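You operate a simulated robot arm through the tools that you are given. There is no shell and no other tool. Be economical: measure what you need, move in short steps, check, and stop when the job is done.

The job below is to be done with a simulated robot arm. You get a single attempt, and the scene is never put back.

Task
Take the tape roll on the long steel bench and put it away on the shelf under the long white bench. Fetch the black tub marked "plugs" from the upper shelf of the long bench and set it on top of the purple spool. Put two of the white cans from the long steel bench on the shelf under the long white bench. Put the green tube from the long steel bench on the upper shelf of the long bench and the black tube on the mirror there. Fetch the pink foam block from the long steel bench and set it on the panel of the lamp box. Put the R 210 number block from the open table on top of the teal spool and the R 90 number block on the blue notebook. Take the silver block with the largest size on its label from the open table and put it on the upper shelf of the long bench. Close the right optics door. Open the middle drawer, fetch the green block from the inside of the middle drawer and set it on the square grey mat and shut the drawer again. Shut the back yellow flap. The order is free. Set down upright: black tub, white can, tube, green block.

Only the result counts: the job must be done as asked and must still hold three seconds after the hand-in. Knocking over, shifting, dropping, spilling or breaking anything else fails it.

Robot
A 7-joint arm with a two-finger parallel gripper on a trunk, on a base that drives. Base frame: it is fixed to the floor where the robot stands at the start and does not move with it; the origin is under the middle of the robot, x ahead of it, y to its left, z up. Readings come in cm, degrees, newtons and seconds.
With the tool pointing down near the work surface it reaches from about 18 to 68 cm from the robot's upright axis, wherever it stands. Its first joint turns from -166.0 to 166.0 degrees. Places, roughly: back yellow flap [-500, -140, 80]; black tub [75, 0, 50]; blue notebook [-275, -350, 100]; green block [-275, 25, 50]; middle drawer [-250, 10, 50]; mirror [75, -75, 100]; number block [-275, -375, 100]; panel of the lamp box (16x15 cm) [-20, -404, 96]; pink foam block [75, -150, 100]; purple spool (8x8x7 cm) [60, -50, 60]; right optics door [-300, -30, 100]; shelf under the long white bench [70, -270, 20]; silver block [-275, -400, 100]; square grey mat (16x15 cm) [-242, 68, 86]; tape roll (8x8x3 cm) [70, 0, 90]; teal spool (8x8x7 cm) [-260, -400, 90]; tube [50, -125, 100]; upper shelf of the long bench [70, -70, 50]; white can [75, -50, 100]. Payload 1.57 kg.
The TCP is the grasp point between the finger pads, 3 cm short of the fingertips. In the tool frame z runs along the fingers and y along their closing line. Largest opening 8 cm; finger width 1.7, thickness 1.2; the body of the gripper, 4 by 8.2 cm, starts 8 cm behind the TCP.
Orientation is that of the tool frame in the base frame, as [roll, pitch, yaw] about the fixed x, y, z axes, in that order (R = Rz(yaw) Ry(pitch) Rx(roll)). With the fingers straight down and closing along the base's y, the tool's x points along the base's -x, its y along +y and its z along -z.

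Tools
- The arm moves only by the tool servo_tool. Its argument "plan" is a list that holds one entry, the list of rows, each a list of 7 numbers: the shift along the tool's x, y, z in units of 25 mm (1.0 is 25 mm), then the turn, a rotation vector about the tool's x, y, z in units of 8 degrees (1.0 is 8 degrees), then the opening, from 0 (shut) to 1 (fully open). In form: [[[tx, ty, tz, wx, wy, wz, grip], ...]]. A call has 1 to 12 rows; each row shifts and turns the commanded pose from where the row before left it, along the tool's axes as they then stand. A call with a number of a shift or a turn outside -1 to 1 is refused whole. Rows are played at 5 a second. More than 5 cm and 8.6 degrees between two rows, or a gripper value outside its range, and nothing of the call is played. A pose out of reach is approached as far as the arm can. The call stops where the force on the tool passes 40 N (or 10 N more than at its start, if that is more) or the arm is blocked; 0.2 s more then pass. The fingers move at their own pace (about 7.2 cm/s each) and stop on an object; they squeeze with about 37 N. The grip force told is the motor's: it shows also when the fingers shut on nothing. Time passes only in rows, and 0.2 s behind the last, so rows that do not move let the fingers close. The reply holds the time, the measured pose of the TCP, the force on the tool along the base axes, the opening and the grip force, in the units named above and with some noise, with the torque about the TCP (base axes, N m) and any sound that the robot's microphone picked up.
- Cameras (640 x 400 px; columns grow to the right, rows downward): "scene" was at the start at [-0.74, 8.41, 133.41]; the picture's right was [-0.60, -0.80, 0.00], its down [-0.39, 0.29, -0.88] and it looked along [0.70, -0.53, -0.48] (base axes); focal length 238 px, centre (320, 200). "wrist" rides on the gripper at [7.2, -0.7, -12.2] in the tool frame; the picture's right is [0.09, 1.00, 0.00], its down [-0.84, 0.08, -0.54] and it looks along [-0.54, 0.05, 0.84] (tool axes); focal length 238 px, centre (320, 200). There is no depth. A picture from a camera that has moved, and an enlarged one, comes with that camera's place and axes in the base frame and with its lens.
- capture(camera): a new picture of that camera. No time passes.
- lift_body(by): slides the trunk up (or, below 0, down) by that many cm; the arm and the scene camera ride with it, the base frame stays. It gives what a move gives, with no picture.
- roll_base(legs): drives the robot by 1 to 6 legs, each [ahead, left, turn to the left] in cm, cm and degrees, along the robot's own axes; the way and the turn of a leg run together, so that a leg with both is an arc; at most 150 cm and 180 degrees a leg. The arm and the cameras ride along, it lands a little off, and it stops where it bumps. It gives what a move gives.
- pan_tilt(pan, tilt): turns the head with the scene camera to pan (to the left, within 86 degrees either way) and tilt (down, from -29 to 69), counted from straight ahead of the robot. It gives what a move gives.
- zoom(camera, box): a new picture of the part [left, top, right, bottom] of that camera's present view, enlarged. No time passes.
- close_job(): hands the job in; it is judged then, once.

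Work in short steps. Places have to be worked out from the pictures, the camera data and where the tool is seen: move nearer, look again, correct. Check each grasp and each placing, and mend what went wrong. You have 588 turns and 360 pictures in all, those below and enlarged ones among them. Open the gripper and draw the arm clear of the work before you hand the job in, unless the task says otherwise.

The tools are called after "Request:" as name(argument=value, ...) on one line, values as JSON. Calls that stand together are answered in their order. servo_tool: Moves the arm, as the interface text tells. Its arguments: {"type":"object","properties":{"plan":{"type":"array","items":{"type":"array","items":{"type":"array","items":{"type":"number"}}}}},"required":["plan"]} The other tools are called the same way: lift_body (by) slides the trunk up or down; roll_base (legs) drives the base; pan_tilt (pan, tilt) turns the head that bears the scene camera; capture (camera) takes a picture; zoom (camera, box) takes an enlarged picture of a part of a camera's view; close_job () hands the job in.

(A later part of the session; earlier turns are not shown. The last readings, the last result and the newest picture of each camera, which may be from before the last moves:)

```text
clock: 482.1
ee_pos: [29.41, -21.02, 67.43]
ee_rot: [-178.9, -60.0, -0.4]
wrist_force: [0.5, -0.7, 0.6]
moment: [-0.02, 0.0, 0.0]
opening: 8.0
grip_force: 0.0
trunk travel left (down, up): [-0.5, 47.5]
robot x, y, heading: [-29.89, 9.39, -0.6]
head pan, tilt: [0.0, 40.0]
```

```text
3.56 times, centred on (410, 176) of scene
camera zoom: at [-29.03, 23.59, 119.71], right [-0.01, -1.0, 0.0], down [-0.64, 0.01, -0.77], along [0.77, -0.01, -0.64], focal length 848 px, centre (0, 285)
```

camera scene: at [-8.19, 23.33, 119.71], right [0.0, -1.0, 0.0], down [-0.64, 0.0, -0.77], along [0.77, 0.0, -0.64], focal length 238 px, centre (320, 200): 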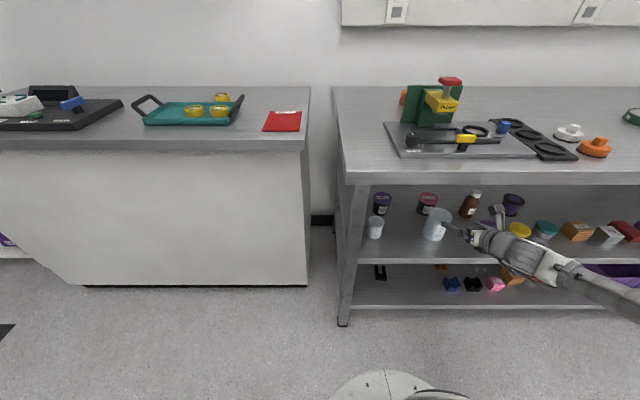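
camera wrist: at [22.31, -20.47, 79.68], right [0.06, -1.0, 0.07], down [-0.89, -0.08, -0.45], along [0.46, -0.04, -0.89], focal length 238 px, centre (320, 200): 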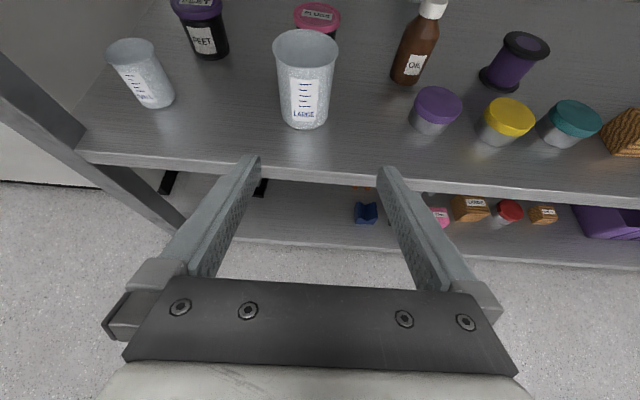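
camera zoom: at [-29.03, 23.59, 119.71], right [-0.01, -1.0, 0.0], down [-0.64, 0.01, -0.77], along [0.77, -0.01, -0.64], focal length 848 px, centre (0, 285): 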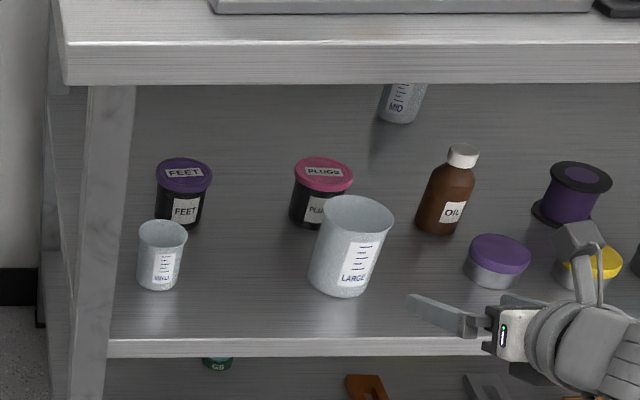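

Cup now ≈(50.5,-18.6). I flatten the tool to 70°, lower to z≈56 outside the shelf, and align with the cup's lower body.

Request:
servo_tool(plan=[[[0, -0.3, 0, -0.05, 0.63, 0.1, 1], [0, -0.3, 0, -0.05, 0.63, 0.1, 1], [-0.94, -0.3, 0.342, 0, 0, 0, 1], [-0.94, 0, 0.342, 0, 0, 0, 1], [-0.94, 0, 0.342, 0, 0, 0, 1], [-0.94, 0, 0.342, 0, 0, 0, 1], [-0.52, 0, 0.19, 0, 0, 0, 1]]])

Request:
roll_base(legs=[[4, 0, 0.6]])

Request:
capture(camera="wrist")

```text
clock: 483.7
ee_pos: [29.66, -18.35, 56.23]
ee_rot: [-175.0, -70.1, -5.5]
wrist_force: [0.3, -0.2, -1.1]
moment: [0.0, -0.02, -0.03]
opening: 8.01
grip_force: 0.1
trunk travel left (down, up): [-0.5, 47.5]
robot x, y, heading: [-29.61, 9.6, -0.4]
head pan, tilt: [0.0, 40.0]
```

```text
clock: 484.6
ee_pos: [33.99, -17.94, 56.29]
ee_rot: [-175.2, -70.0, -4.9]
wrist_force: [-0.1, -0.4, 0.5]
moment: [-0.01, 0.02, -0.03]
opening: 8.01
grip_force: 0.1
trunk travel left (down, up): [-0.5, 47.5]
robot x, y, heading: [-25.74, 9.82, -0.1]
head pan, tilt: [0.0, 40.0]
```

```text
197 pictures are left
camera wrist: at [24.74, -17.38, 67.12], right [0.03, -1.0, 0.06], down [-0.79, -0.06, -0.6], along [0.61, -0.03, -0.79], focal length 238 px, centre (320, 200)
```

wrist: 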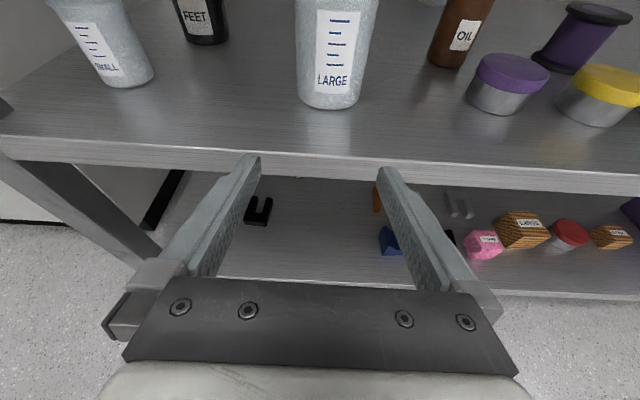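

Cup base 6.4 cm wide, centre ≈(51.2,-18.7). Shift 0.85 right and drive in 12 cm, then check.

Request:
servo_tool(plan=[[[0, 0.34, 0, 0, 0, 0, 1]]])

Request:
roll_base(legs=[[11, 0, 0]])

Request:
capture(camera="wrist")

Request:
zoom(camera="scene", box=[340, 150, 520, 262])

```text
clock: 485.0
ee_pos: [33.92, -18.68, 56.27]
ee_rot: [-175.1, -70.0, -4.8]
wrist_force: [0.1, -0.3, -0.2]
moment: [-0.01, -0.03, -0.01]
opening: 7.98
grip_force: 0.0
trunk travel left (down, up): [-0.5, 47.5]
robot x, y, heading: [-25.92, 9.55, 0.1]
head pan, tilt: [0.0, 40.0]
```

```text
clock: 486.4
ee_pos: [44.75, -18.85, 56.2]
ee_rot: [-175.3, -70.0, -4.9]
wrist_force: [-0.6, 0.7, -0.3]
moment: [0.02, 0.01, -0.01]
opening: 8.0
grip_force: 0.1
trunk travel left (down, up): [-0.5, 47.5]
robot x, y, heading: [-14.82, 9.72, 0.3]
head pan, tilt: [0.0, 40.0]
```

```text
196 pictures are left
camera wrist: at [35.65, -18.24, 67.11], right [0.03, -1.0, 0.06], down [-0.8, -0.06, -0.6], along [0.61, -0.03, -0.79], focal length 238 px, centre (320, 200)
```

wrist: 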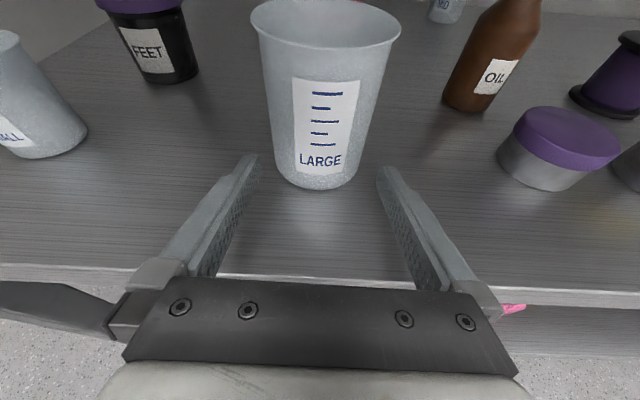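

```text
3.56 times, centred on (430, 206) of scene
camera zoom: at [-14.3, 23.58, 119.71], right [0.0, -1.0, 0.0], down [-0.64, 0.0, -0.77], along [0.77, 0.0, -0.64], focal length 848 px, centre (-71, 179)
```

zoom: 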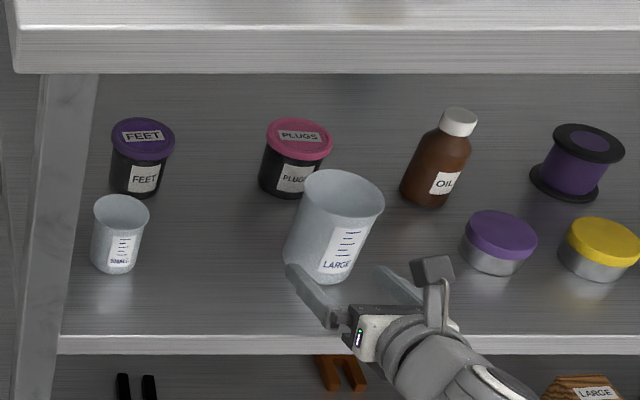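

Centred. Advance 6 cm horizontally around the cup's lower body.

Request:
servo_tool(plan=[[[0.27, 0, 0.75, 0, 0, 0, 1], [0.27, 0, 0.75, 0, 0, 0, 1], [0.27, 0, 0.75, 0, 0, 0, 1], [0, 0, 0, 0, 0, 0, 1]]])

Request:
capture(camera="wrist")

```text
clock: 487.4
ee_pos: [50.94, -18.69, 56.24]
ee_rot: [-175.2, -70.0, -4.8]
wrist_force: [0.6, 0.1, 0.0]
moment: [0.0, 0.01, 0.01]
opening: 8.01
grip_force: 0.0
trunk travel left (down, up): [-0.5, 47.5]
robot x, y, heading: [-15.0, 10.08, 0.1]
head pan, tilt: [0.0, 40.0]
```

```text
194 pictures are left
camera wrist: at [41.69, -18.26, 67.14], right [0.03, -1.0, 0.06], down [-0.79, -0.06, -0.6], along [0.61, -0.03, -0.79], focal length 238 px, centre (320, 200)
```

wrist: 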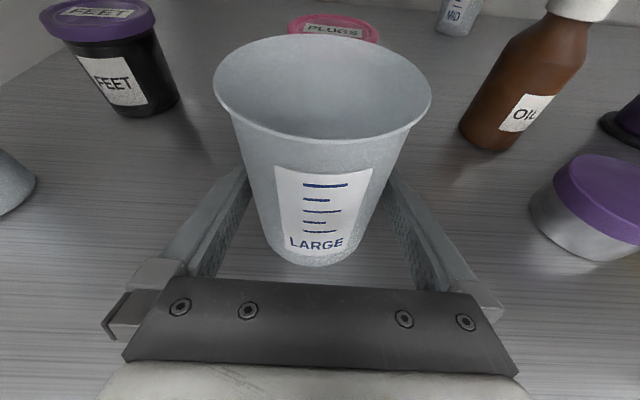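

Close gently on the cup.

Request:
servo_tool(plan=[[[0, 0, 0, 0, 0, 0, 0.8], [0, 0, 0, 0, 0, 0, 0.7], [0, 0, 0, 0, 0, 0, 0.5], [0, 0, 0, 0, 0, 0, 0.5], [0, 0, 0, 0, 0, 0, 0.5]]])

Request:
capture(camera="wrist")

```text
clock: 488.6
ee_pos: [50.9, -18.86, 56.24]
ee_rot: [-175.2, -70.1, -4.7]
wrist_force: [1.2, -0.1, 1.4]
moment: [-0.05, -0.02, 0.01]
opening: 6.94
grip_force: 37.5
trunk travel left (down, up): [-0.5, 47.5]
robot x, y, heading: [-14.71, 9.6, 0.1]
head pan, tilt: [0.0, 40.0]
```

```text
193 pictures are left
camera wrist: at [41.66, -18.25, 67.15], right [0.03, -1.0, 0.06], down [-0.79, -0.06, -0.6], along [0.61, -0.03, -0.79], focal length 238 px, centre (320, 200)
```

wrist: 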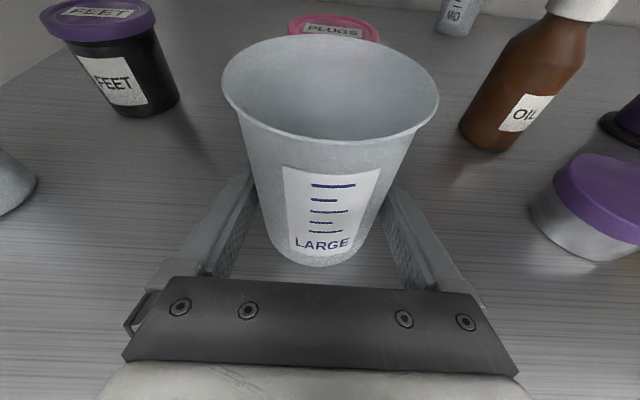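

Cup held. Lift 2 cm, back out, raise the trunk 40 cm, and set it temporarily on the bench top at about (46,-60).

Request:
servo_tool(plan=[[[0.38, 0, -0.14, 0, 0, 0, 0.5], [0.38, 0, -0.14, 0, 0, 0, 0.5], [0, 0, 0, 0, 0, 0, 0.5]]])

Request:
roll_base(legs=[[-26, 0, 0]])

Request:
lift_body(by=40)

Request:
roll_base(legs=[[0, -43, 0]])

Request:
capture(camera="wrist")

Request:
capture(camera="scene")

```text
clock: 489.4
ee_pos: [50.93, -18.77, 58.37]
ee_rot: [-175.1, -70.1, -4.8]
wrist_force: [1.0, -0.6, -0.6]
moment: [0.0, 0.01, 0.0]
opening: 6.95
grip_force: 36.8
trunk travel left (down, up): [-0.5, 47.5]
robot x, y, heading: [-14.93, 9.5, -0.1]
head pan, tilt: [0.0, 40.0]
```

```text
clock: 491.7
ee_pos: [25.24, -18.46, 58.35]
ee_rot: [-175.1, -70.0, -4.4]
wrist_force: [0.7, -0.6, -1.8]
moment: [0.02, 0.02, -0.02]
opening: 6.94
grip_force: 37.1
trunk travel left (down, up): [-0.5, 47.5]
robot x, y, heading: [-40.61, 9.06, 0.4]
head pan, tilt: [0.0, 40.0]
```

```text
clock: 495.5
ee_pos: [25.24, -18.48, 98.34]
ee_rot: [-175.1, -70.0, -4.4]
wrist_force: [-0.7, 1.0, 0.2]
moment: [0.03, 0.01, -0.02]
opening: 6.92
grip_force: 37.1
trunk travel left (down, up): [-40.5, 7.5]
robot x, y, heading: [-40.54, 9.71, 0.3]
head pan, tilt: [0.0, 40.0]
```

```text
clock: 499.3
ee_pos: [25.42, -61.52, 98.29]
ee_rot: [-175.1, -70.0, -4.8]
wrist_force: [-0.2, -0.1, -1.4]
moment: [0.0, 0.01, 0.02]
opening: 6.92
grip_force: 37.1
trunk travel left (down, up): [-40.5, 7.5]
robot x, y, heading: [-40.24, -32.74, 0.1]
head pan, tilt: [0.0, 40.0]
```

```text
192 pictures are left
camera wrist: at [16.19, -61.12, 109.21], right [0.03, -1.0, 0.06], down [-0.79, -0.06, -0.6], along [0.61, -0.03, -0.79], focal length 238 px, centre (320, 200)
```

wrist: 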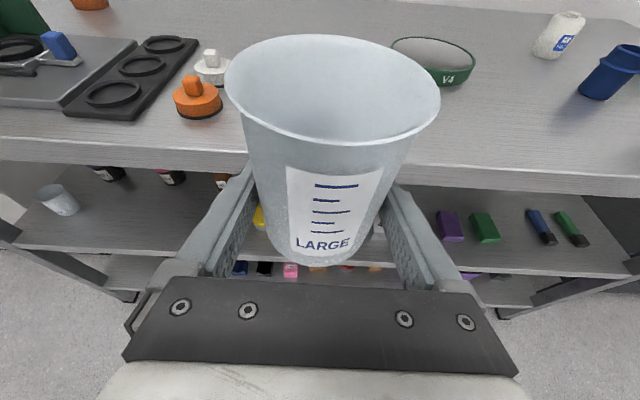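

```text
191 pictures are left
camera scene: at [-39.9, -19.33, 159.71], right [0.0, -1.0, 0.0], down [-0.64, 0.0, -0.77], along [0.77, 0.0, -0.64], focal length 238 px, centre (320, 200)
```

scene: 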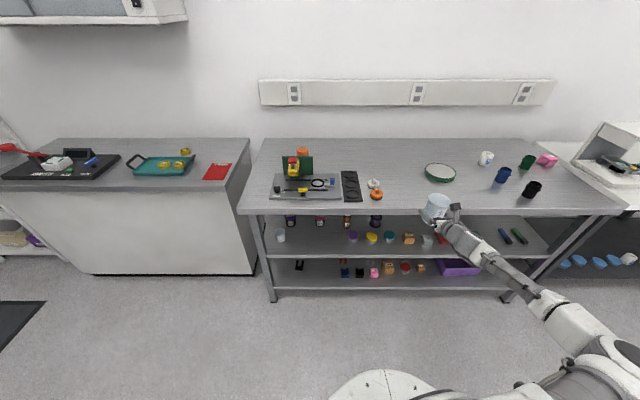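

Free spot confirmed. Drive forward 20 cm and lower to contact.

Request:
roll_base(legs=[[20, -2, 0]])

Request:
servo_tool(plan=[[[-0.94, 0, 0.342, 0, 0, 0, 0.5], [-0.7, 0, 0.25, 0, 0, 0, 0.5], [-0.1, 0, 0.04, 0, 0, 0, 0.5], [-0.1, 0, 0.04, 0, 0, 0, 0.5], [0, 0, 0, 0, 0, 0, 0.5]]])

```text
clock: 501.2
ee_pos: [45.52, -63.44, 98.26]
ee_rot: [-175.0, -70.0, -4.7]
wrist_force: [-0.2, 1.0, -1.0]
moment: [-0.05, 0.0, 0.0]
opening: 6.93
grip_force: 37.1
trunk travel left (down, up): [-40.5, 7.5]
robot x, y, heading: [-19.98, -35.14, 0.1]
head pan, tilt: [0.0, 40.0]
```

```text
clock: 502.4
ee_pos: [45.39, -63.39, 93.37]
ee_rot: [-175.2, -70.0, -4.7]
wrist_force: [0.1, -0.2, 0.0]
moment: [0.02, 0.03, 0.01]
opening: 6.9
grip_force: 37.0
trunk travel left (down, up): [-40.5, 7.5]
robot x, y, heading: [-19.87, -35.41, 0.2]
head pan, tilt: [0.0, 40.0]
```

Request:
servo_tool(plan=[[[-0.08, 0, 0.03, 0, 0, 0, 0.5], [-0.08, 0, 0.03, 0, 0, 0, 0.5], [0, 0, 0, 0, 0, 0, 0.5]]])

```text
clock: 503.2
ee_pos: [45.38, -63.32, 93.31]
ee_rot: [-175.5, -70.3, -4.4]
wrist_force: [-0.8, -1.1, 18.5]
moment: [-0.49, 0.15, -0.04]
opening: 6.91
grip_force: 37.2
trunk travel left (down, up): [-40.5, 7.5]
robot x, y, heading: [-20.22, -35.23, 0.2]
head pan, tilt: [0.0, 40.0]
```

Contact. Release and withdraw horizontally, then return for the tub.

Request:
servo_tool(plan=[[[0.05, 0, -0.02, 0, 0, 0, 0.5], [0, 0, 0, 0, 0, 0, 1], [0, 0, 0, 0, 0, 0, 1], [0, 0, 0, 0, 0, 0, 1], [-0.27, 0, -0.75, 0, 0, 0, 1], [-0.27, 0, -0.75, 0, 0, 0, 1], [-0.27, 0, -0.75, 0, 0, 0, 1]]])

Request:
capture(camera="wrist")

```text
clock: 504.8
ee_pos: [39.28, -63.34, 93.07]
ee_rot: [-175.2, -70.0, -4.5]
wrist_force: [-0.4, 0.3, -0.7]
moment: [0.0, 0.0, -0.05]
opening: 7.96
grip_force: 0.1
trunk travel left (down, up): [-40.5, 7.5]
robot x, y, heading: [-20.61, -35.19, 0.2]
head pan, tilt: [0.0, 40.0]
```

```text
190 pictures are left
camera wrist: at [30.17, -62.9, 103.94], right [0.03, -1.0, 0.06], down [-0.79, -0.06, -0.6], along [0.61, -0.03, -0.79], focal length 238 px, centre (320, 200)
```

wrist: 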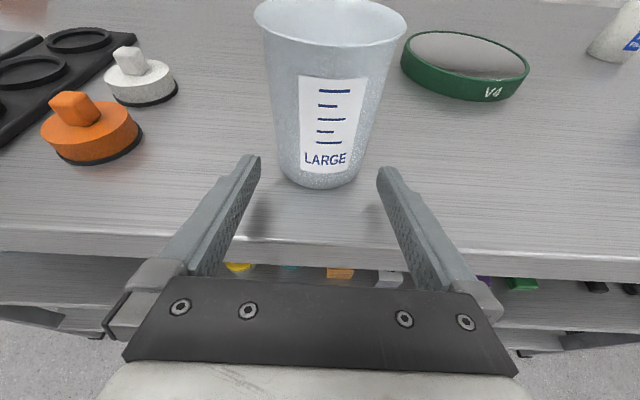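

Cup parked safely. Back off, lower, and line up with the tub.

Request:
roll_base(legs=[[-18, 0, 0], [0, 44.2, 0]])

Request:
lift_body(by=-36)

Request:
roll_base(legs=[[22, 0, 0]])

Request:
capture(camera="wrist")

```text
clock: 510.1
ee_pos: [21.37, -18.86, 93.09]
ee_rot: [-175.1, -70.0, -4.8]
wrist_force: [-0.1, 0.4, -0.1]
moment: [0.02, -0.02, -0.02]
opening: 7.99
grip_force: 0.0
trunk travel left (down, up): [-40.5, 7.5]
robot x, y, heading: [-38.37, 9.69, -0.2]
head pan, tilt: [0.0, 40.0]
```

```text
clock: 513.6
ee_pos: [21.26, -18.81, 57.13]
ee_rot: [-175.1, -70.0, -4.8]
wrist_force: [-0.5, 0.3, 0.1]
moment: [0.02, 0.01, 0.02]
opening: 8.0
grip_force: 0.1
trunk travel left (down, up): [-4.5, 43.5]
robot x, y, heading: [-38.29, 10.03, -0.0]
head pan, tilt: [0.0, 40.0]
```

```text
clock: 515.6
ee_pos: [43.28, -19.13, 57.14]
ee_rot: [-175.3, -70.0, -4.9]
wrist_force: [0.5, -0.1, -0.3]
moment: [0.03, 0.01, 0.0]
opening: 8.0
grip_force: 0.0
trunk travel left (down, up): [-4.5, 43.5]
robot x, y, heading: [-16.21, 9.49, -0.3]
head pan, tilt: [0.0, 40.0]
```

```text
189 pictures are left
camera wrist: at [34.06, -18.55, 67.95], right [0.02, -1.0, 0.06], down [-0.8, -0.05, -0.6], along [0.61, -0.03, -0.79], focal length 238 px, centre (320, 200)
```

wrist: 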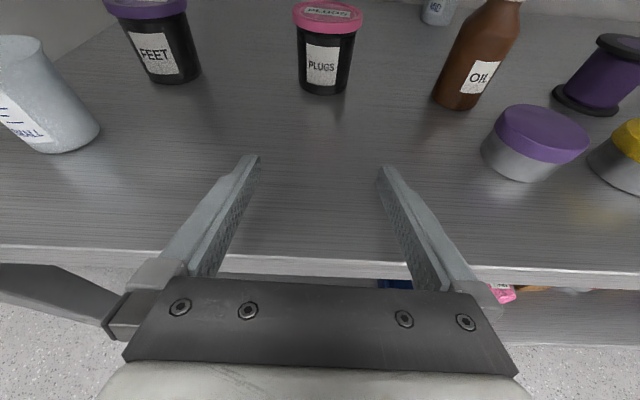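

Way to the tub is clear. Drive 9 cm and advance with the arm.

Request:
roll_base(legs=[[9, -0.2, 0.2]])

Request:
servo_tool(plan=[[[0.27, 0, 0.75, 0, 0, 0, 1], [0.27, 0, 0.75, 0, 0, 0, 1]]])

Request:
capture(camera="wrist")

Request:
zoom(camera="scene", box=[340, 150, 560, 287])

```text
clock: 516.9
ee_pos: [52.23, -19.12, 57.03]
ee_rot: [-175.2, -70.0, -5.0]
wrist_force: [0.0, 0.0, 0.2]
moment: [-0.03, -0.01, -0.02]
opening: 8.01
grip_force: 0.0
trunk travel left (down, up): [-4.5, 43.5]
robot x, y, heading: [-7.41, 9.48, -0.0]
head pan, tilt: [0.0, 40.0]
```

```text
clock: 517.5
ee_pos: [56.17, -19.26, 57.14]
ee_rot: [-175.2, -70.1, -5.0]
wrist_force: [0.8, 0.8, -0.2]
moment: [-0.02, 0.03, 0.03]
opening: 7.99
grip_force: 0.0
trunk travel left (down, up): [-4.5, 43.5]
robot x, y, heading: [-7.47, 9.72, -0.3]
head pan, tilt: [0.0, 40.0]
```

```text
188 pictures are left
camera wrist: at [47.03, -18.73, 68.01], right [0.03, -1.0, 0.06], down [-0.79, -0.06, -0.6], along [0.61, -0.03, -0.79], focal length 238 px, centre (320, 200)
```

wrist: 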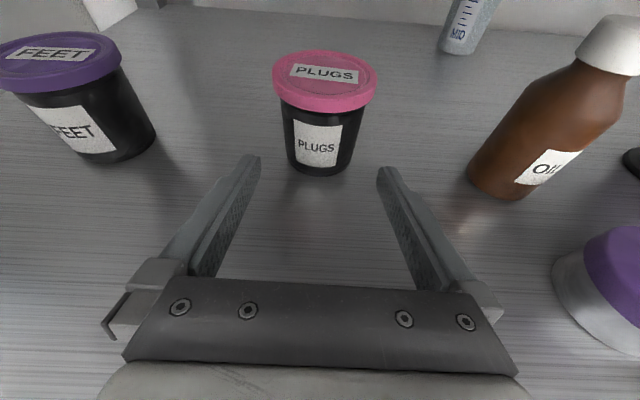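

```text
2.91 times, centred on (450, 218) of scene
camera zoom: at [-6.95, 23.25, 123.71], right [0.0, -1.0, 0.0], down [-0.64, 0.0, -0.77], along [0.77, 0.0, -0.64], focal length 694 px, centre (-58, 146)
```

zoom: 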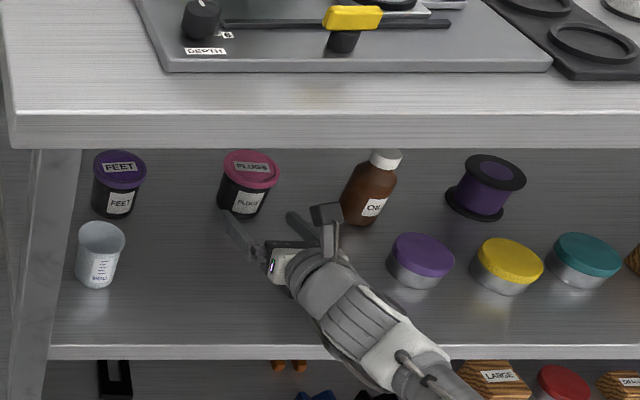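

Advance the remaining 6.3 cm and close on the tub body.

Request:
servo_tool(plan=[[[0.27, 0.03, 0.75, 0, 0, 0, 1], [0.27, 0.03, 0.75, 0, 0, 0, 1], [0.27, 0.03, 0.75, 0, 0, 0, 1], [0, 0, 0, 0, 0, 0, 1]]])

Request:
capture(camera="wrist")

```text
clock: 518.5
ee_pos: [62.04, -19.47, 57.15]
ee_rot: [-175.1, -70.1, -4.9]
wrist_force: [0.2, 0.3, -0.5]
moment: [0.02, -0.01, 0.0]
opening: 8.0
grip_force: 0.1
trunk travel left (down, up): [-4.5, 43.5]
robot x, y, heading: [-7.44, 9.54, -0.0]
head pan, tilt: [0.0, 40.0]
```

```text
186 pictures are left
camera wrist: at [52.88, -18.97, 67.91], right [0.03, -1.0, 0.06], down [-0.79, -0.06, -0.6], along [0.61, -0.03, -0.79], focal length 238 px, centre (320, 200)
```

wrist: 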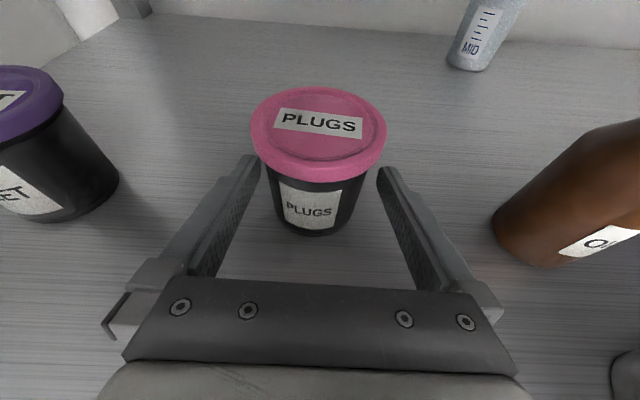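

Advance 1 cm more and close.

Request:
servo_tool(plan=[[[0.13, 0, 0.37, 0, 0, 0, 1], [0, 0, 0, 0, 0, 0, 0], [0, 0, 0, 0, 0, 0, 0], [0, 0, 0, 0, 0, 0, 0], [0, 0, 0, 0, 0, 0, 0]]])

Request:
capture(camera="wrist")

```text
clock: 519.7
ee_pos: [63.01, -19.4, 57.0]
ee_rot: [-175.3, -70.0, -4.8]
wrist_force: [1.2, -0.2, 1.5]
moment: [0.02, -0.02, 0.0]
opening: 6.24
grip_force: 36.4
trunk travel left (down, up): [-4.5, 43.5]
robot x, y, heading: [-7.44, 9.2, 0.1]
head pan, tilt: [0.0, 40.0]
```

```text
185 pictures are left
camera wrist: at [53.84, -18.92, 67.91], right [0.03, -1.0, 0.06], down [-0.79, -0.06, -0.6], along [0.61, -0.03, -0.79], focal length 238 px, centre (320, 200)
```

wrist: 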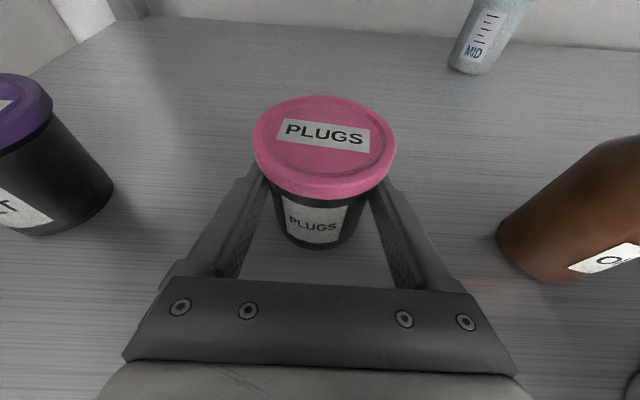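

Tub gripped (6.2 cm). Lift 1.5 cm and back straight out, then raise and move right toward the purple spool.

Request:
servo_tool(plan=[[[0.28, 0, -0.1, 0, 0, 0, 0], [0.28, 0, -0.1, 0, 0, 0, 0], [0, 0, 0, 0, 0, 0, 0]]])

Request:
roll_base(legs=[[-25, 0, 0]])

Request:
servo_tool(plan=[[[0.94, 0, -0.342, 0, 0, 0, 0], [0.94, 0, -0.342, 0, 0, 0, 0], [0.7, 0, -0.25, 0, 0, 0, 0]]])

Request:
roll_base(legs=[[0, -33.5, 0]])

Request:
capture(camera="wrist")

Request:
zoom(camera="scene", box=[340, 150, 560, 287])

```text
clock: 520.5
ee_pos: [63.04, -19.45, 58.42]
ee_rot: [-175.2, -70.1, -4.8]
wrist_force: [0.3, 0.1, -1.2]
moment: [0.01, 0.02, 0.01]
opening: 6.22
grip_force: 37.1
trunk travel left (down, up): [-4.5, 43.5]
robot x, y, heading: [-7.48, 9.24, 0.2]
head pan, tilt: [0.0, 40.0]
```

```text
clock: 522.7
ee_pos: [38.02, -19.46, 58.56]
ee_rot: [-175.1, -70.0, -4.9]
wrist_force: [0.5, 0.8, -1.4]
moment: [0.02, 0.0, -0.01]
opening: 6.23
grip_force: 37.0
trunk travel left (down, up): [-4.5, 43.5]
robot x, y, heading: [-32.46, 9.08, -0.1]
head pan, tilt: [0.0, 40.0]
```

```text
clock: 523.5
ee_pos: [38.07, -19.73, 65.38]
ee_rot: [-175.2, -69.9, -4.8]
wrist_force: [0.4, 0.1, -0.6]
moment: [-0.01, 0.04, 0.03]
opening: 6.24
grip_force: 36.9
trunk travel left (down, up): [-4.5, 43.5]
robot x, y, heading: [-32.34, 9.41, 0.1]
head pan, tilt: [0.0, 40.0]
```

```text
clock: 526.6
ee_pos: [37.85, -53.45, 65.41]
ee_rot: [-175.2, -70.0, -5.0]
wrist_force: [-0.5, 0.8, -0.8]
moment: [-0.01, 0.01, 0.01]
opening: 6.22
grip_force: 36.8
trunk travel left (down, up): [-4.5, 43.5]
robot x, y, heading: [-32.53, -23.72, -0.3]
head pan, tilt: [0.0, 40.0]
```

```text
184 pictures are left
camera wrist: at [28.77, -52.85, 76.28], right [0.02, -1.0, 0.06], down [-0.8, -0.05, -0.6], along [0.61, -0.03, -0.79], focal length 238 px, centre (320, 200)
```

wrist: 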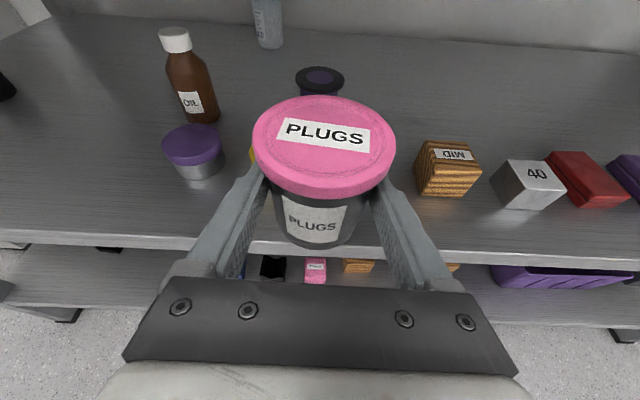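

```text
2.91 times, centred on (450, 218) of scene
camera zoom: at [-31.96, -10.26, 123.71], right [0.0, -1.0, 0.0], down [-0.64, 0.0, -0.77], along [0.77, 0.0, -0.64], focal length 694 px, centre (-58, 146)
```

zoom: 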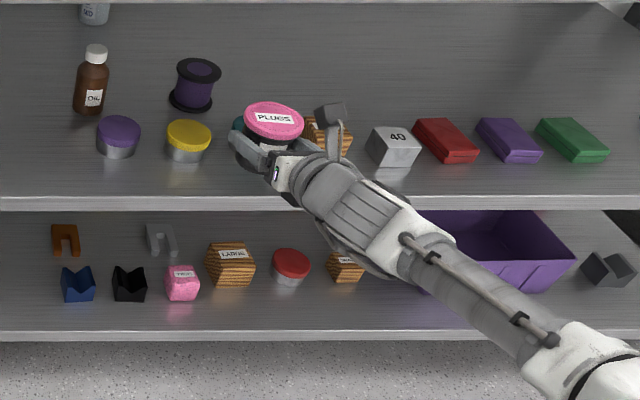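

Spool top centre ≈(63.8,-52.8). Drive in 16 cm with 0.65 cm left.

Request:
roll_base(legs=[[17, 0.6, 0.3]])

Request:
capture(camera="wrist")

Request:
zoom(camera="scene", box=[340, 150, 560, 287])

```text
clock: 528.4
ee_pos: [55.22, -52.5, 65.47]
ee_rot: [-175.2, -69.9, -4.6]
wrist_force: [-0.6, 0.0, -0.6]
moment: [0.03, 0.02, 0.0]
opening: 6.25
grip_force: 36.3
trunk travel left (down, up): [-4.5, 43.5]
robot x, y, heading: [-15.29, -23.55, 0.2]
head pan, tilt: [0.0, 40.0]
```

```text
182 pictures are left
camera wrist: at [45.98, -51.96, 76.28], right [0.03, -1.0, 0.06], down [-0.79, -0.06, -0.6], along [0.61, -0.03, -0.79], focal length 238 px, centre (320, 200)
```

wrist: 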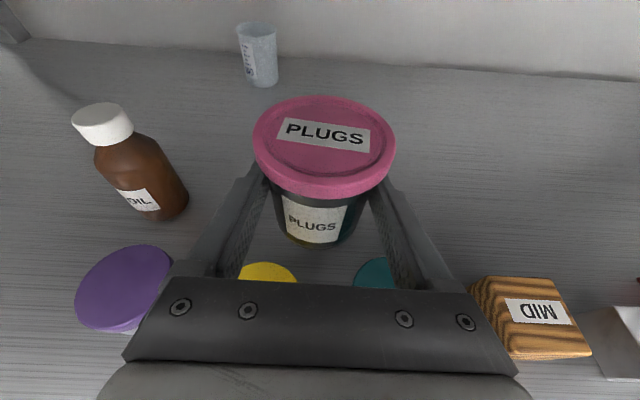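

```text
2.91 times, centred on (450, 218) of scene
camera zoom: at [-14.97, -9.69, 123.71], right [0.0, -1.0, 0.0], down [-0.64, 0.0, -0.77], along [0.77, 0.0, -0.64], focal length 694 px, centre (-58, 146)
```

zoom: 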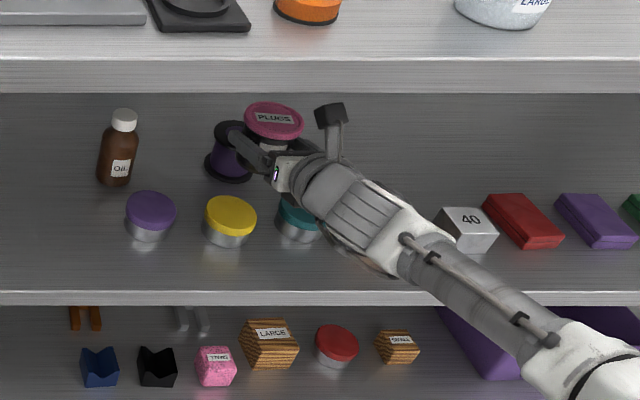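

Drive the last 8.4 cm with the base, 0.4 right.

Request:
roll_base(legs=[[8.5, -0.4, 0]])

Request:
capture(camera="wrist")

Request:
zoom(camera="scene", box=[380, 160, 540, 260])

```text
clock: 529.6
ee_pos: [63.73, -52.81, 65.4]
ee_rot: [-175.2, -70.0, -4.7]
wrist_force: [-0.2, 0.2, -1.0]
moment: [-0.04, 0.02, 0.04]
opening: 6.21
grip_force: 37.0
trunk travel left (down, up): [-4.5, 43.5]
robot x, y, heading: [-6.71, -23.91, 0.2]
head pan, tilt: [0.0, 40.0]
```

```text
180 pictures are left
camera wrist: at [54.59, -52.37, 76.28], right [0.03, -1.0, 0.06], down [-0.79, -0.06, -0.6], along [0.61, -0.03, -0.79], focal length 238 px, centre (320, 200)
```

wrist: 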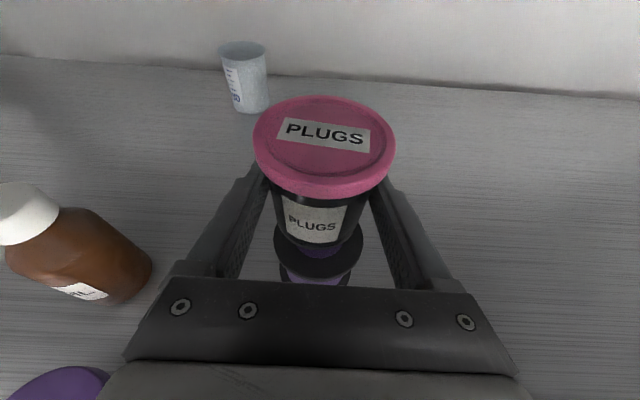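

```text
4.00 times, centred on (460, 210) of scene
camera zoom: at [-6.35, -10.07, 123.71], right [0.0, -1.0, 0.0], down [-0.64, 0.0, -0.77], along [0.77, 0.0, -0.64], focal length 954 px, centre (-240, 160)
```

zoom: 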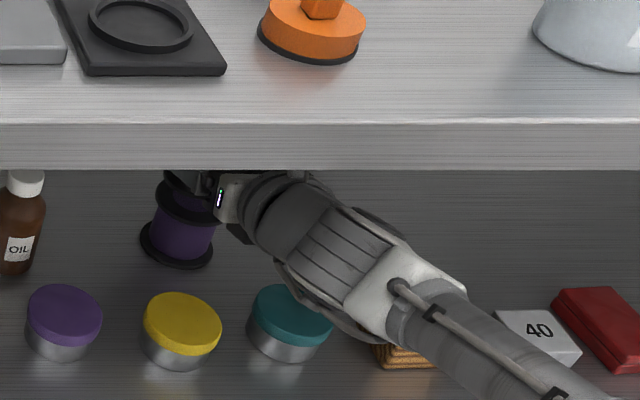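

Tub is nearly centred (0.5 cm too deep). Shift back 0.5 and lower in fine steps.

Request:
servo_tool(plan=[[[-0.07, 0, -0.19, 0, 0, 0, 0], [-0.19, 0, 0.07, 0, 0, 0, 0], [-0.15, 0, 0.055, 0, 0, 0, 0], [0, 0, 0, 0, 0, 0, 0]]])

Request:
capture(camera="wrist")

```text
clock: 530.6
ee_pos: [63.3, -52.9, 64.52]
ee_rot: [-175.1, -70.0, -4.7]
wrist_force: [0.2, 0.4, -0.9]
moment: [0.01, -0.01, 0.04]
opening: 6.22
grip_force: 36.7
trunk travel left (down, up): [-4.5, 43.5]
robot x, y, heading: [-7.0, -24.07, 0.0]
head pan, tilt: [0.0, 40.0]
```

```text
178 pictures are left
camera wrist: at [54.06, -52.32, 75.36], right [0.03, -1.0, 0.06], down [-0.8, -0.06, -0.6], along [0.61, -0.03, -0.79], focal length 238 px, centre (320, 200)
```

wrist: 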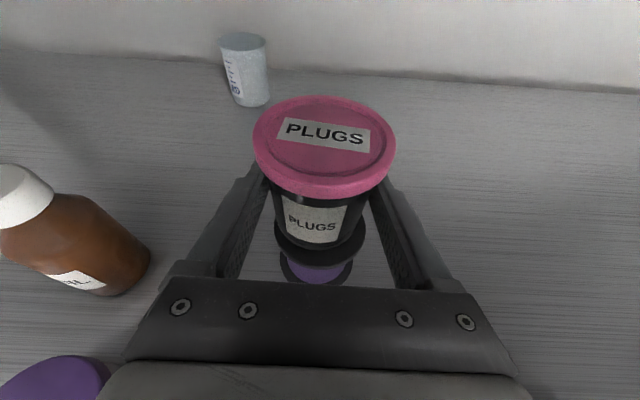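

Well centred on the flange now. Lower to contact.

Request:
servo_tool(plan=[[[-0.1, 0, 0.036, 0, 0, 0, 0], [-0.1, 0, 0.036, 0, 0, 0, 0], [-0.08, 0, 0.03, 0, 0, 0, 0], [0, 0, 0, 0, 0, 0, 0]]])

```text
clock: 531.6
ee_pos: [63.13, -52.79, 63.73]
ee_rot: [-175.2, -70.1, -4.6]
wrist_force: [-0.1, 0.6, -1.8]
moment: [0.01, 0.01, -0.01]
opening: 6.2
grip_force: 37.7
trunk travel left (down, up): [-4.5, 43.5]
robot x, y, heading: [-7.4, -24.15, -0.1]
head pan, tilt: [0.0, 40.0]
```

Request:
servo_tool(plan=[[[-0.08, 0, 0.03, 0, 0, 0, 0], [-0.08, 0, 0.03, 0, 0, 0, 0], [0, 0, 0, 0, 0, 0, 0]]])

```text
clock: 532.4
ee_pos: [63.23, -52.79, 63.67]
ee_rot: [-175.4, -70.1, -4.5]
wrist_force: [-0.4, -2.4, 12.0]
moment: [-0.36, 0.07, -0.03]
opening: 6.23
grip_force: 37.3
trunk travel left (down, up): [-4.5, 43.5]
robot x, y, heading: [-6.49, -24.09, 0.2]
head pan, tilt: [0.0, 40.0]
```

Contact. Release fully and withdraw horizontally.

Request:
servo_tool(plan=[[[0.03, 0, -0.01, 0, 0, 0, 0], [0, 0, 0, 0, 0, 0, 1], [0, 0, 0, 0, 0, 0, 1], [0, 0, 0, 0, 0, 0, 1], [-0.27, 0, -0.75, 0, 0, 0, 1], [-0.27, 0, -0.75, 0, 0, 0, 1], [-0.27, 0, -0.75, 0, 0, 0, 1]]])

Request:
capture(camera="wrist")

Request:
zoom(camera="scene", box=[380, 160, 540, 260])

```text
clock: 534.0
ee_pos: [57.29, -52.7, 63.45]
ee_rot: [-175.2, -70.0, -4.7]
wrist_force: [-0.6, -0.4, -0.1]
moment: [-0.01, 0.0, 0.03]
opening: 8.0
grip_force: 0.1
trunk travel left (down, up): [-4.5, 43.5]
robot x, y, heading: [-7.04, -24.29, -0.1]
head pan, tilt: [0.0, 40.0]
```

```text
177 pictures are left
camera wrist: at [48.09, -52.22, 74.33], right [0.03, -1.0, 0.06], down [-0.79, -0.06, -0.6], along [0.61, -0.03, -0.79], focal length 238 px, centre (320, 200)
```

wrist: 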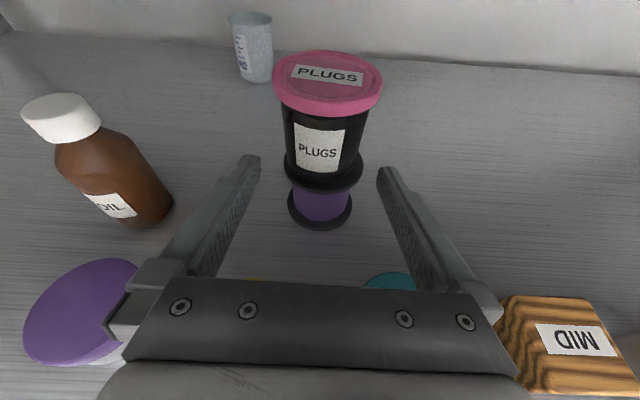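

```text
4.00 times, centred on (460, 210) of scene
camera zoom: at [-6.34, -10.07, 123.71], right [0.0, -1.0, 0.0], down [-0.64, 0.0, -0.77], along [0.77, 0.0, -0.64], focal length 954 px, centre (-240, 160)
```

zoom: 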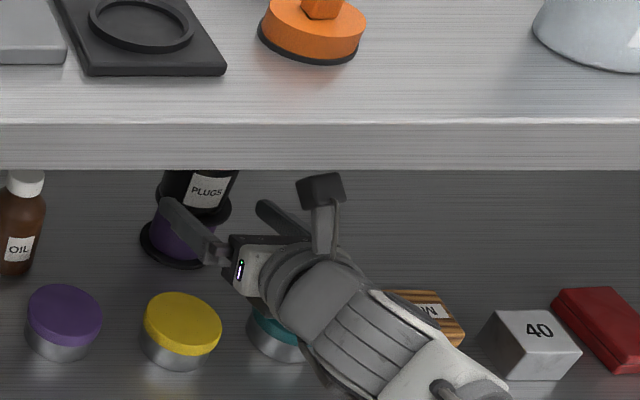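

Tub stands on the spool. Now retrieve the cup: back off, raise and line up with it on the bench top.

Request:
roll_base(legs=[[-32, 0, 0]])

Request:
lift_body(by=29.7)

Request:
roll_base(legs=[[0, -10.6, 0.1], [12, 0, 0]])

Request:
capture(camera="wrist")

```text
clock: 536.7
ee_pos: [25.51, -52.5, 63.43]
ee_rot: [-175.2, -69.9, -4.4]
wrist_force: [-1.0, 0.2, 0.8]
moment: [0.03, -0.01, -0.03]
opening: 8.0
grip_force: 0.0
trunk travel left (down, up): [-4.5, 43.5]
robot x, y, heading: [-38.81, -23.73, 0.1]
head pan, tilt: [0.0, 40.0]
```

```text
clock: 539.6
ee_pos: [25.51, -52.52, 93.16]
ee_rot: [-175.2, -70.1, -4.5]
wrist_force: [0.6, 0.1, -1.1]
moment: [-0.03, -0.01, 0.0]
opening: 8.03
grip_force: 0.0
trunk travel left (down, up): [-34.2, 13.8]
robot x, y, heading: [-38.72, -24.21, 0.2]
head pan, tilt: [0.0, 40.0]
```

```text
clock: 542.1
ee_pos: [37.18, -63.05, 93.08]
ee_rot: [-175.1, -70.0, -4.5]
wrist_force: [0.1, 0.0, -1.0]
moment: [-0.01, 0.01, 0.01]
opening: 8.02
grip_force: 0.1
trunk travel left (down, up): [-34.2, 13.8]
robot x, y, heading: [-27.2, -34.77, 0.2]
head pan, tilt: [0.0, 40.0]
```

```text
175 pictures are left
camera wrist: at [27.97, -62.68, 104.03], right [0.03, -1.0, 0.06], down [-0.79, -0.06, -0.6], along [0.61, -0.03, -0.79], focal length 238 px, centre (320, 200)
```

wrist: 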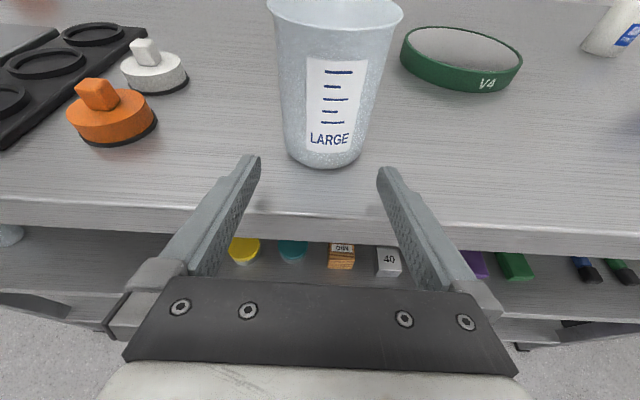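

Drive 7 cm and finish with the arm to the earlier grasp pose, then close.

Request:
roll_base(legs=[[7, -0.3, 0]])

Request:
servo_tool(plan=[[[0.09, 0, 0.2, 0, 0, 0, 1], [0.09, 0, 0.2, 0, 0, 0, 1], [0, 0, 0, 0, 0, 0, 0.5], [0, 0, 0, 0, 0, 0, 0.5], [0, 0, 0, 0, 0, 0, 0.5], [0, 0, 0, 0, 0, 0, 0.5]]])

Request:
capture(camera="wrist")

```text
clock: 543.3
ee_pos: [44.08, -63.44, 93.14]
ee_rot: [-175.1, -69.9, -4.5]
wrist_force: [0.1, 0.4, -0.1]
moment: [0.01, -0.01, 0.01]
opening: 8.02
grip_force: 0.0
trunk travel left (down, up): [-34.2, 13.8]
robot x, y, heading: [-19.97, -34.86, 0.5]
head pan, tilt: [0.0, 40.0]
```

```text
clock: 544.7
ee_pos: [45.26, -63.48, 93.19]
ee_rot: [-175.2, -70.0, -4.5]
wrist_force: [-0.1, -0.5, 0.1]
moment: [-0.02, -0.01, -0.02]
opening: 6.93
grip_force: 37.4
trunk travel left (down, up): [-34.2, 13.8]
robot x, y, heading: [-19.8, -34.84, 0.4]
head pan, tilt: [0.0, 40.0]
```

```text
174 pictures are left
camera wrist: at [36.03, -62.95, 104.05], right [0.03, -1.0, 0.06], down [-0.79, -0.06, -0.6], along [0.61, -0.03, -0.79], focal length 238 px, centre (320, 200)
```

wrist: 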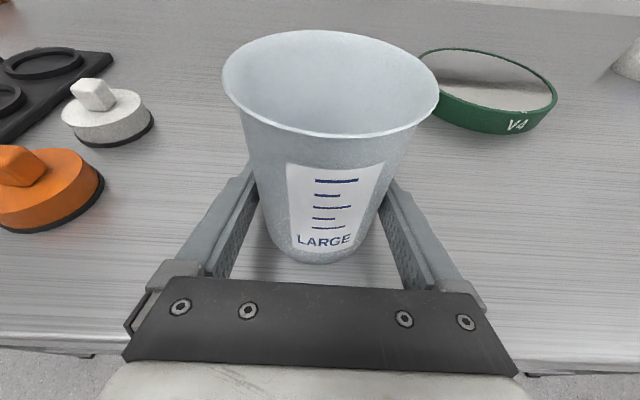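

Same grasp as before. Lift, back off, lower and return it: target TCP (51.0,-18.1,56.2).

Request:
servo_tool(plan=[[[0.47, 0, -0.17, 0, 0, 0, 0.5], [0.47, 0, -0.17, 0, 0, 0, 0.5], [0, 0, 0, 0, 0, 0, 0.5]]])

Request:
roll_base(legs=[[-22, 0, -0.4], [0, 45.3, 0]])

Request:
lift_body(by=-33.5)

Request:
servo_tool(plan=[[[-0.94, 0, 0.342, 0, 0, 0, 0.5], [-0.4, 0, 0.146, 0, 0, 0, 0.5]]])

Request:
capture(camera="wrist")

Request:
zoom(camera="scene", box=[320, 120, 500, 232])

```text
clock: 545.5
ee_pos: [45.1, -63.42, 95.77]
ee_rot: [-175.2, -70.0, -4.6]
wrist_force: [0.7, 0.0, -0.2]
moment: [0.03, 0.01, -0.01]
opening: 6.92
grip_force: 36.7
trunk travel left (down, up): [-34.2, 13.8]
robot x, y, heading: [-19.99, -34.58, 0.1]
head pan, tilt: [0.0, 40.0]
```

```text
clock: 551.0
ee_pos: [23.58, -18.45, 95.68]
ee_rot: [-175.2, -69.9, -4.4]
wrist_force: [-0.2, -0.1, -1.0]
moment: [0.05, -0.05, -0.02]
opening: 6.88
grip_force: 36.6
trunk travel left (down, up): [-34.2, 13.8]
robot x, y, heading: [-42.01, 10.07, 0.5]
head pan, tilt: [0.0, 40.0]
```

```text
clock: 554.3
ee_pos: [23.54, -18.51, 62.27]
ee_rot: [-175.2, -70.1, -4.5]
wrist_force: [0.3, 0.1, -0.3]
moment: [0.01, 0.01, 0.01]
opening: 6.91
grip_force: 37.3
trunk travel left (down, up): [-0.7, 47.3]
robot x, y, heading: [-41.57, 10.07, 0.3]
head pan, tilt: [0.0, 40.0]
```

```text
clock: 554.9
ee_pos: [23.56, -18.39, 58.62]
ee_rot: [-175.3, -70.0, -4.3]
wrist_force: [-1.8, 0.3, 0.3]
moment: [0.0, 0.02, -0.06]
opening: 6.87
grip_force: 36.9
trunk travel left (down, up): [-0.7, 47.3]
robot x, y, heading: [-41.95, 10.15, 0.5]
head pan, tilt: [0.0, 40.0]
```

```text
173 pictures are left
camera wrist: at [14.37, -17.96, 69.5], right [0.03, -1.0, 0.06], down [-0.79, -0.06, -0.6], along [0.61, -0.03, -0.79], focal length 238 px, centre (320, 200)
```

wrist: 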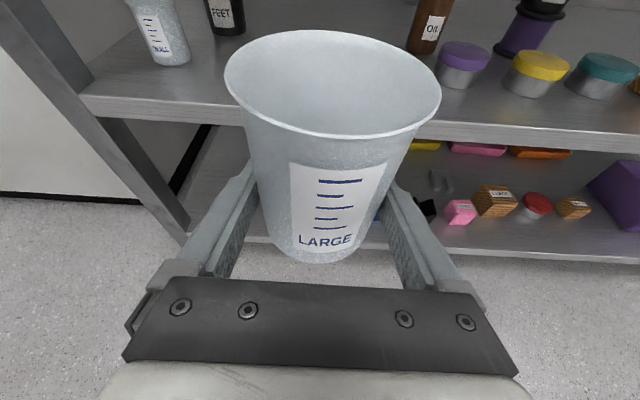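

```text
3.56 times, centred on (410, 176) of scene
camera zoom: at [-41.38, 23.94, 119.91], right [0.01, -1.0, 0.0], down [-0.64, 0.0, -0.77], along [0.77, 0.0, -0.64], focal length 848 px, centre (0, 285)
```

zoom: 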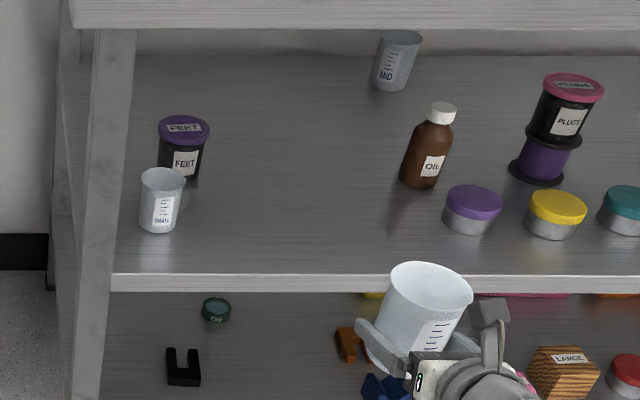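

Drive in 27.4 cm to the cup's old place.

Request:
roll_base(legs=[[27.4, 0.1, -0.2]])

Request:
capture(camera="wrist")

Request:
zoom(camera="scene", box=[340, 150, 520, 262])

```text
clock: 557.3
ee_pos: [51.38, -18.16, 58.71]
ee_rot: [-175.2, -70.1, -4.4]
wrist_force: [-0.5, 0.2, 0.2]
moment: [-0.01, -0.04, -0.02]
opening: 6.92
grip_force: 37.4
trunk travel left (down, up): [-0.7, 47.3]
robot x, y, heading: [-14.06, 10.11, 0.1]
head pan, tilt: [0.0, 40.0]
```

```text
171 pictures are left
camera wrist: at [42.26, -17.73, 69.51], right [0.03, -1.0, 0.06], down [-0.79, -0.06, -0.6], along [0.61, -0.03, -0.79], focal length 238 px, centre (320, 200)
```

wrist: 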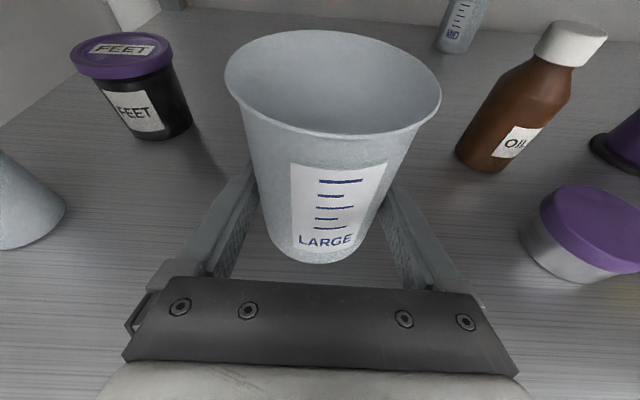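

```text
3.56 times, centred on (430, 206) of scene
camera zoom: at [-13.47, 24.21, 119.91], right [0.01, -1.0, 0.0], down [-0.64, 0.0, -0.77], along [0.77, 0.0, -0.64], focal length 848 px, centre (-71, 179)
```

zoom: 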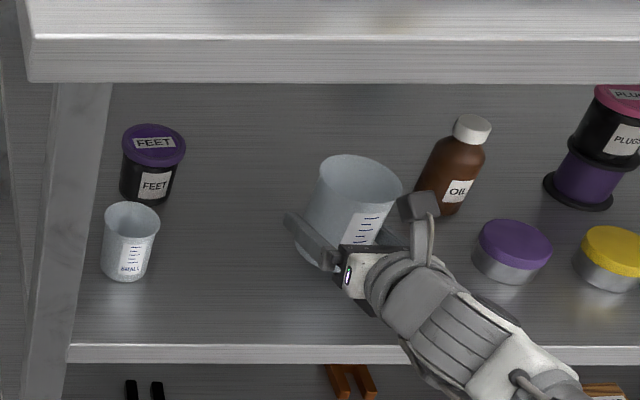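

Position matches. Lower to contact.

Request:
servo_tool(plan=[[[-0.8, 0, 0.29, 0, 0, 0, 0.5], [-0.1, 0, 0.036, 0, 0, 0, 0.5], [-0.06, 0, 0.02, 0, 0, 0, 0.5], [0, 0, 0, 0, 0, 0, 0.5]]])

```text
clock: 558.3
ee_pos: [51.24, -18.02, 56.27]
ee_rot: [-175.4, -70.1, -4.3]
wrist_force: [0.3, 0.5, 5.6]
moment: [-0.14, 0.05, -0.01]
opening: 6.89
grip_force: 37.3
trunk travel left (down, up): [-0.7, 47.3]
robot x, y, heading: [-13.58, 10.85, 0.2]
head pan, tilt: [0.0, 40.0]
```

Contact. Release and withdraw horizontally.

Request:
servo_tool(plan=[[[0, 0, 0, 0, 0, 0, 1], [0, 0, 0, 0, 0, 0, 1], [0, 0, 0, 0, 0, 0, 1], [-0.27, 0, -0.75, 0, 0, 0, 1], [-0.27, 0, -0.75, 0, 0, 0, 1], [-0.27, 0, -0.75, 0, 0, 0, 1]]])

Request:
roll_base(legs=[[-20, 0, 0]])

Request:
capture(camera="wrist")

Request:
zoom(camera="scene", box=[300, 100, 540, 250])

```text
clock: 559.7
ee_pos: [45.24, -17.97, 55.89]
ee_rot: [-175.1, -70.0, -4.5]
wrist_force: [0.9, -0.3, -0.1]
moment: [0.02, -0.01, -0.02]
opening: 8.0
grip_force: 0.0
trunk travel left (down, up): [-0.7, 47.3]
robot x, y, heading: [-13.9, 10.56, 0.4]
head pan, tilt: [0.0, 40.0]
```

```text
clock: 561.6
ee_pos: [25.88, -18.08, 55.92]
ee_rot: [-175.2, -70.0, -4.3]
wrist_force: [0.0, 1.0, 0.3]
moment: [0.0, 0.02, 0.03]
opening: 7.98
grip_force: 0.0
trunk travel left (down, up): [-0.7, 47.3]
robot x, y, heading: [-33.29, 10.54, 0.2]
head pan, tilt: [0.0, 40.0]
```

```text
169 pictures are left
camera wrist: at [16.77, -17.64, 66.8], right [0.03, -1.0, 0.06], down [-0.79, -0.06, -0.6], along [0.61, -0.03, -0.79], focal length 238 px, centre (320, 200)
```

wrist: 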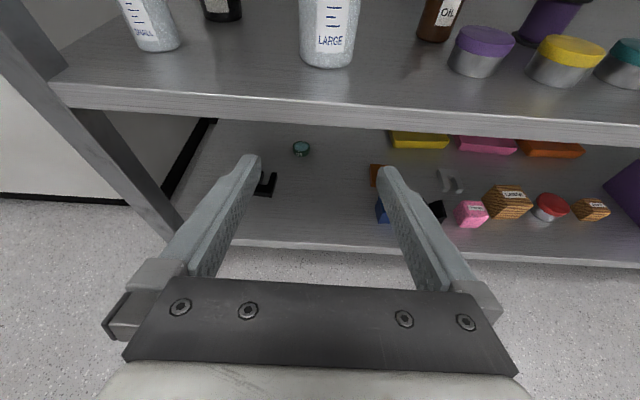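

```text
2.67 times, centred on (420, 175) of scene
camera zoom: at [-32.93, 24.08, 119.91], right [0.01, -1.0, 0.0], down [-0.64, 0.0, -0.77], along [0.77, 0.01, -0.64], focal length 636 px, centre (53, 267)
```

zoom: 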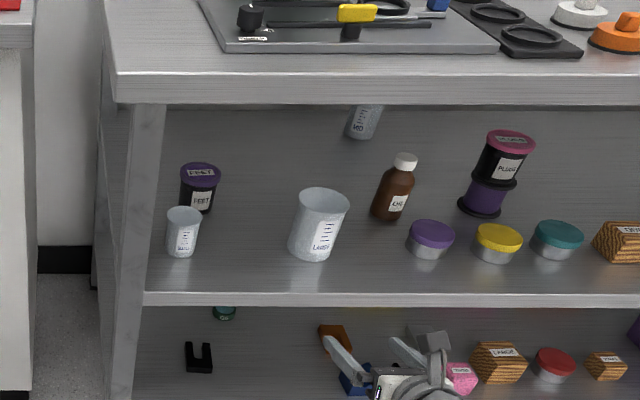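

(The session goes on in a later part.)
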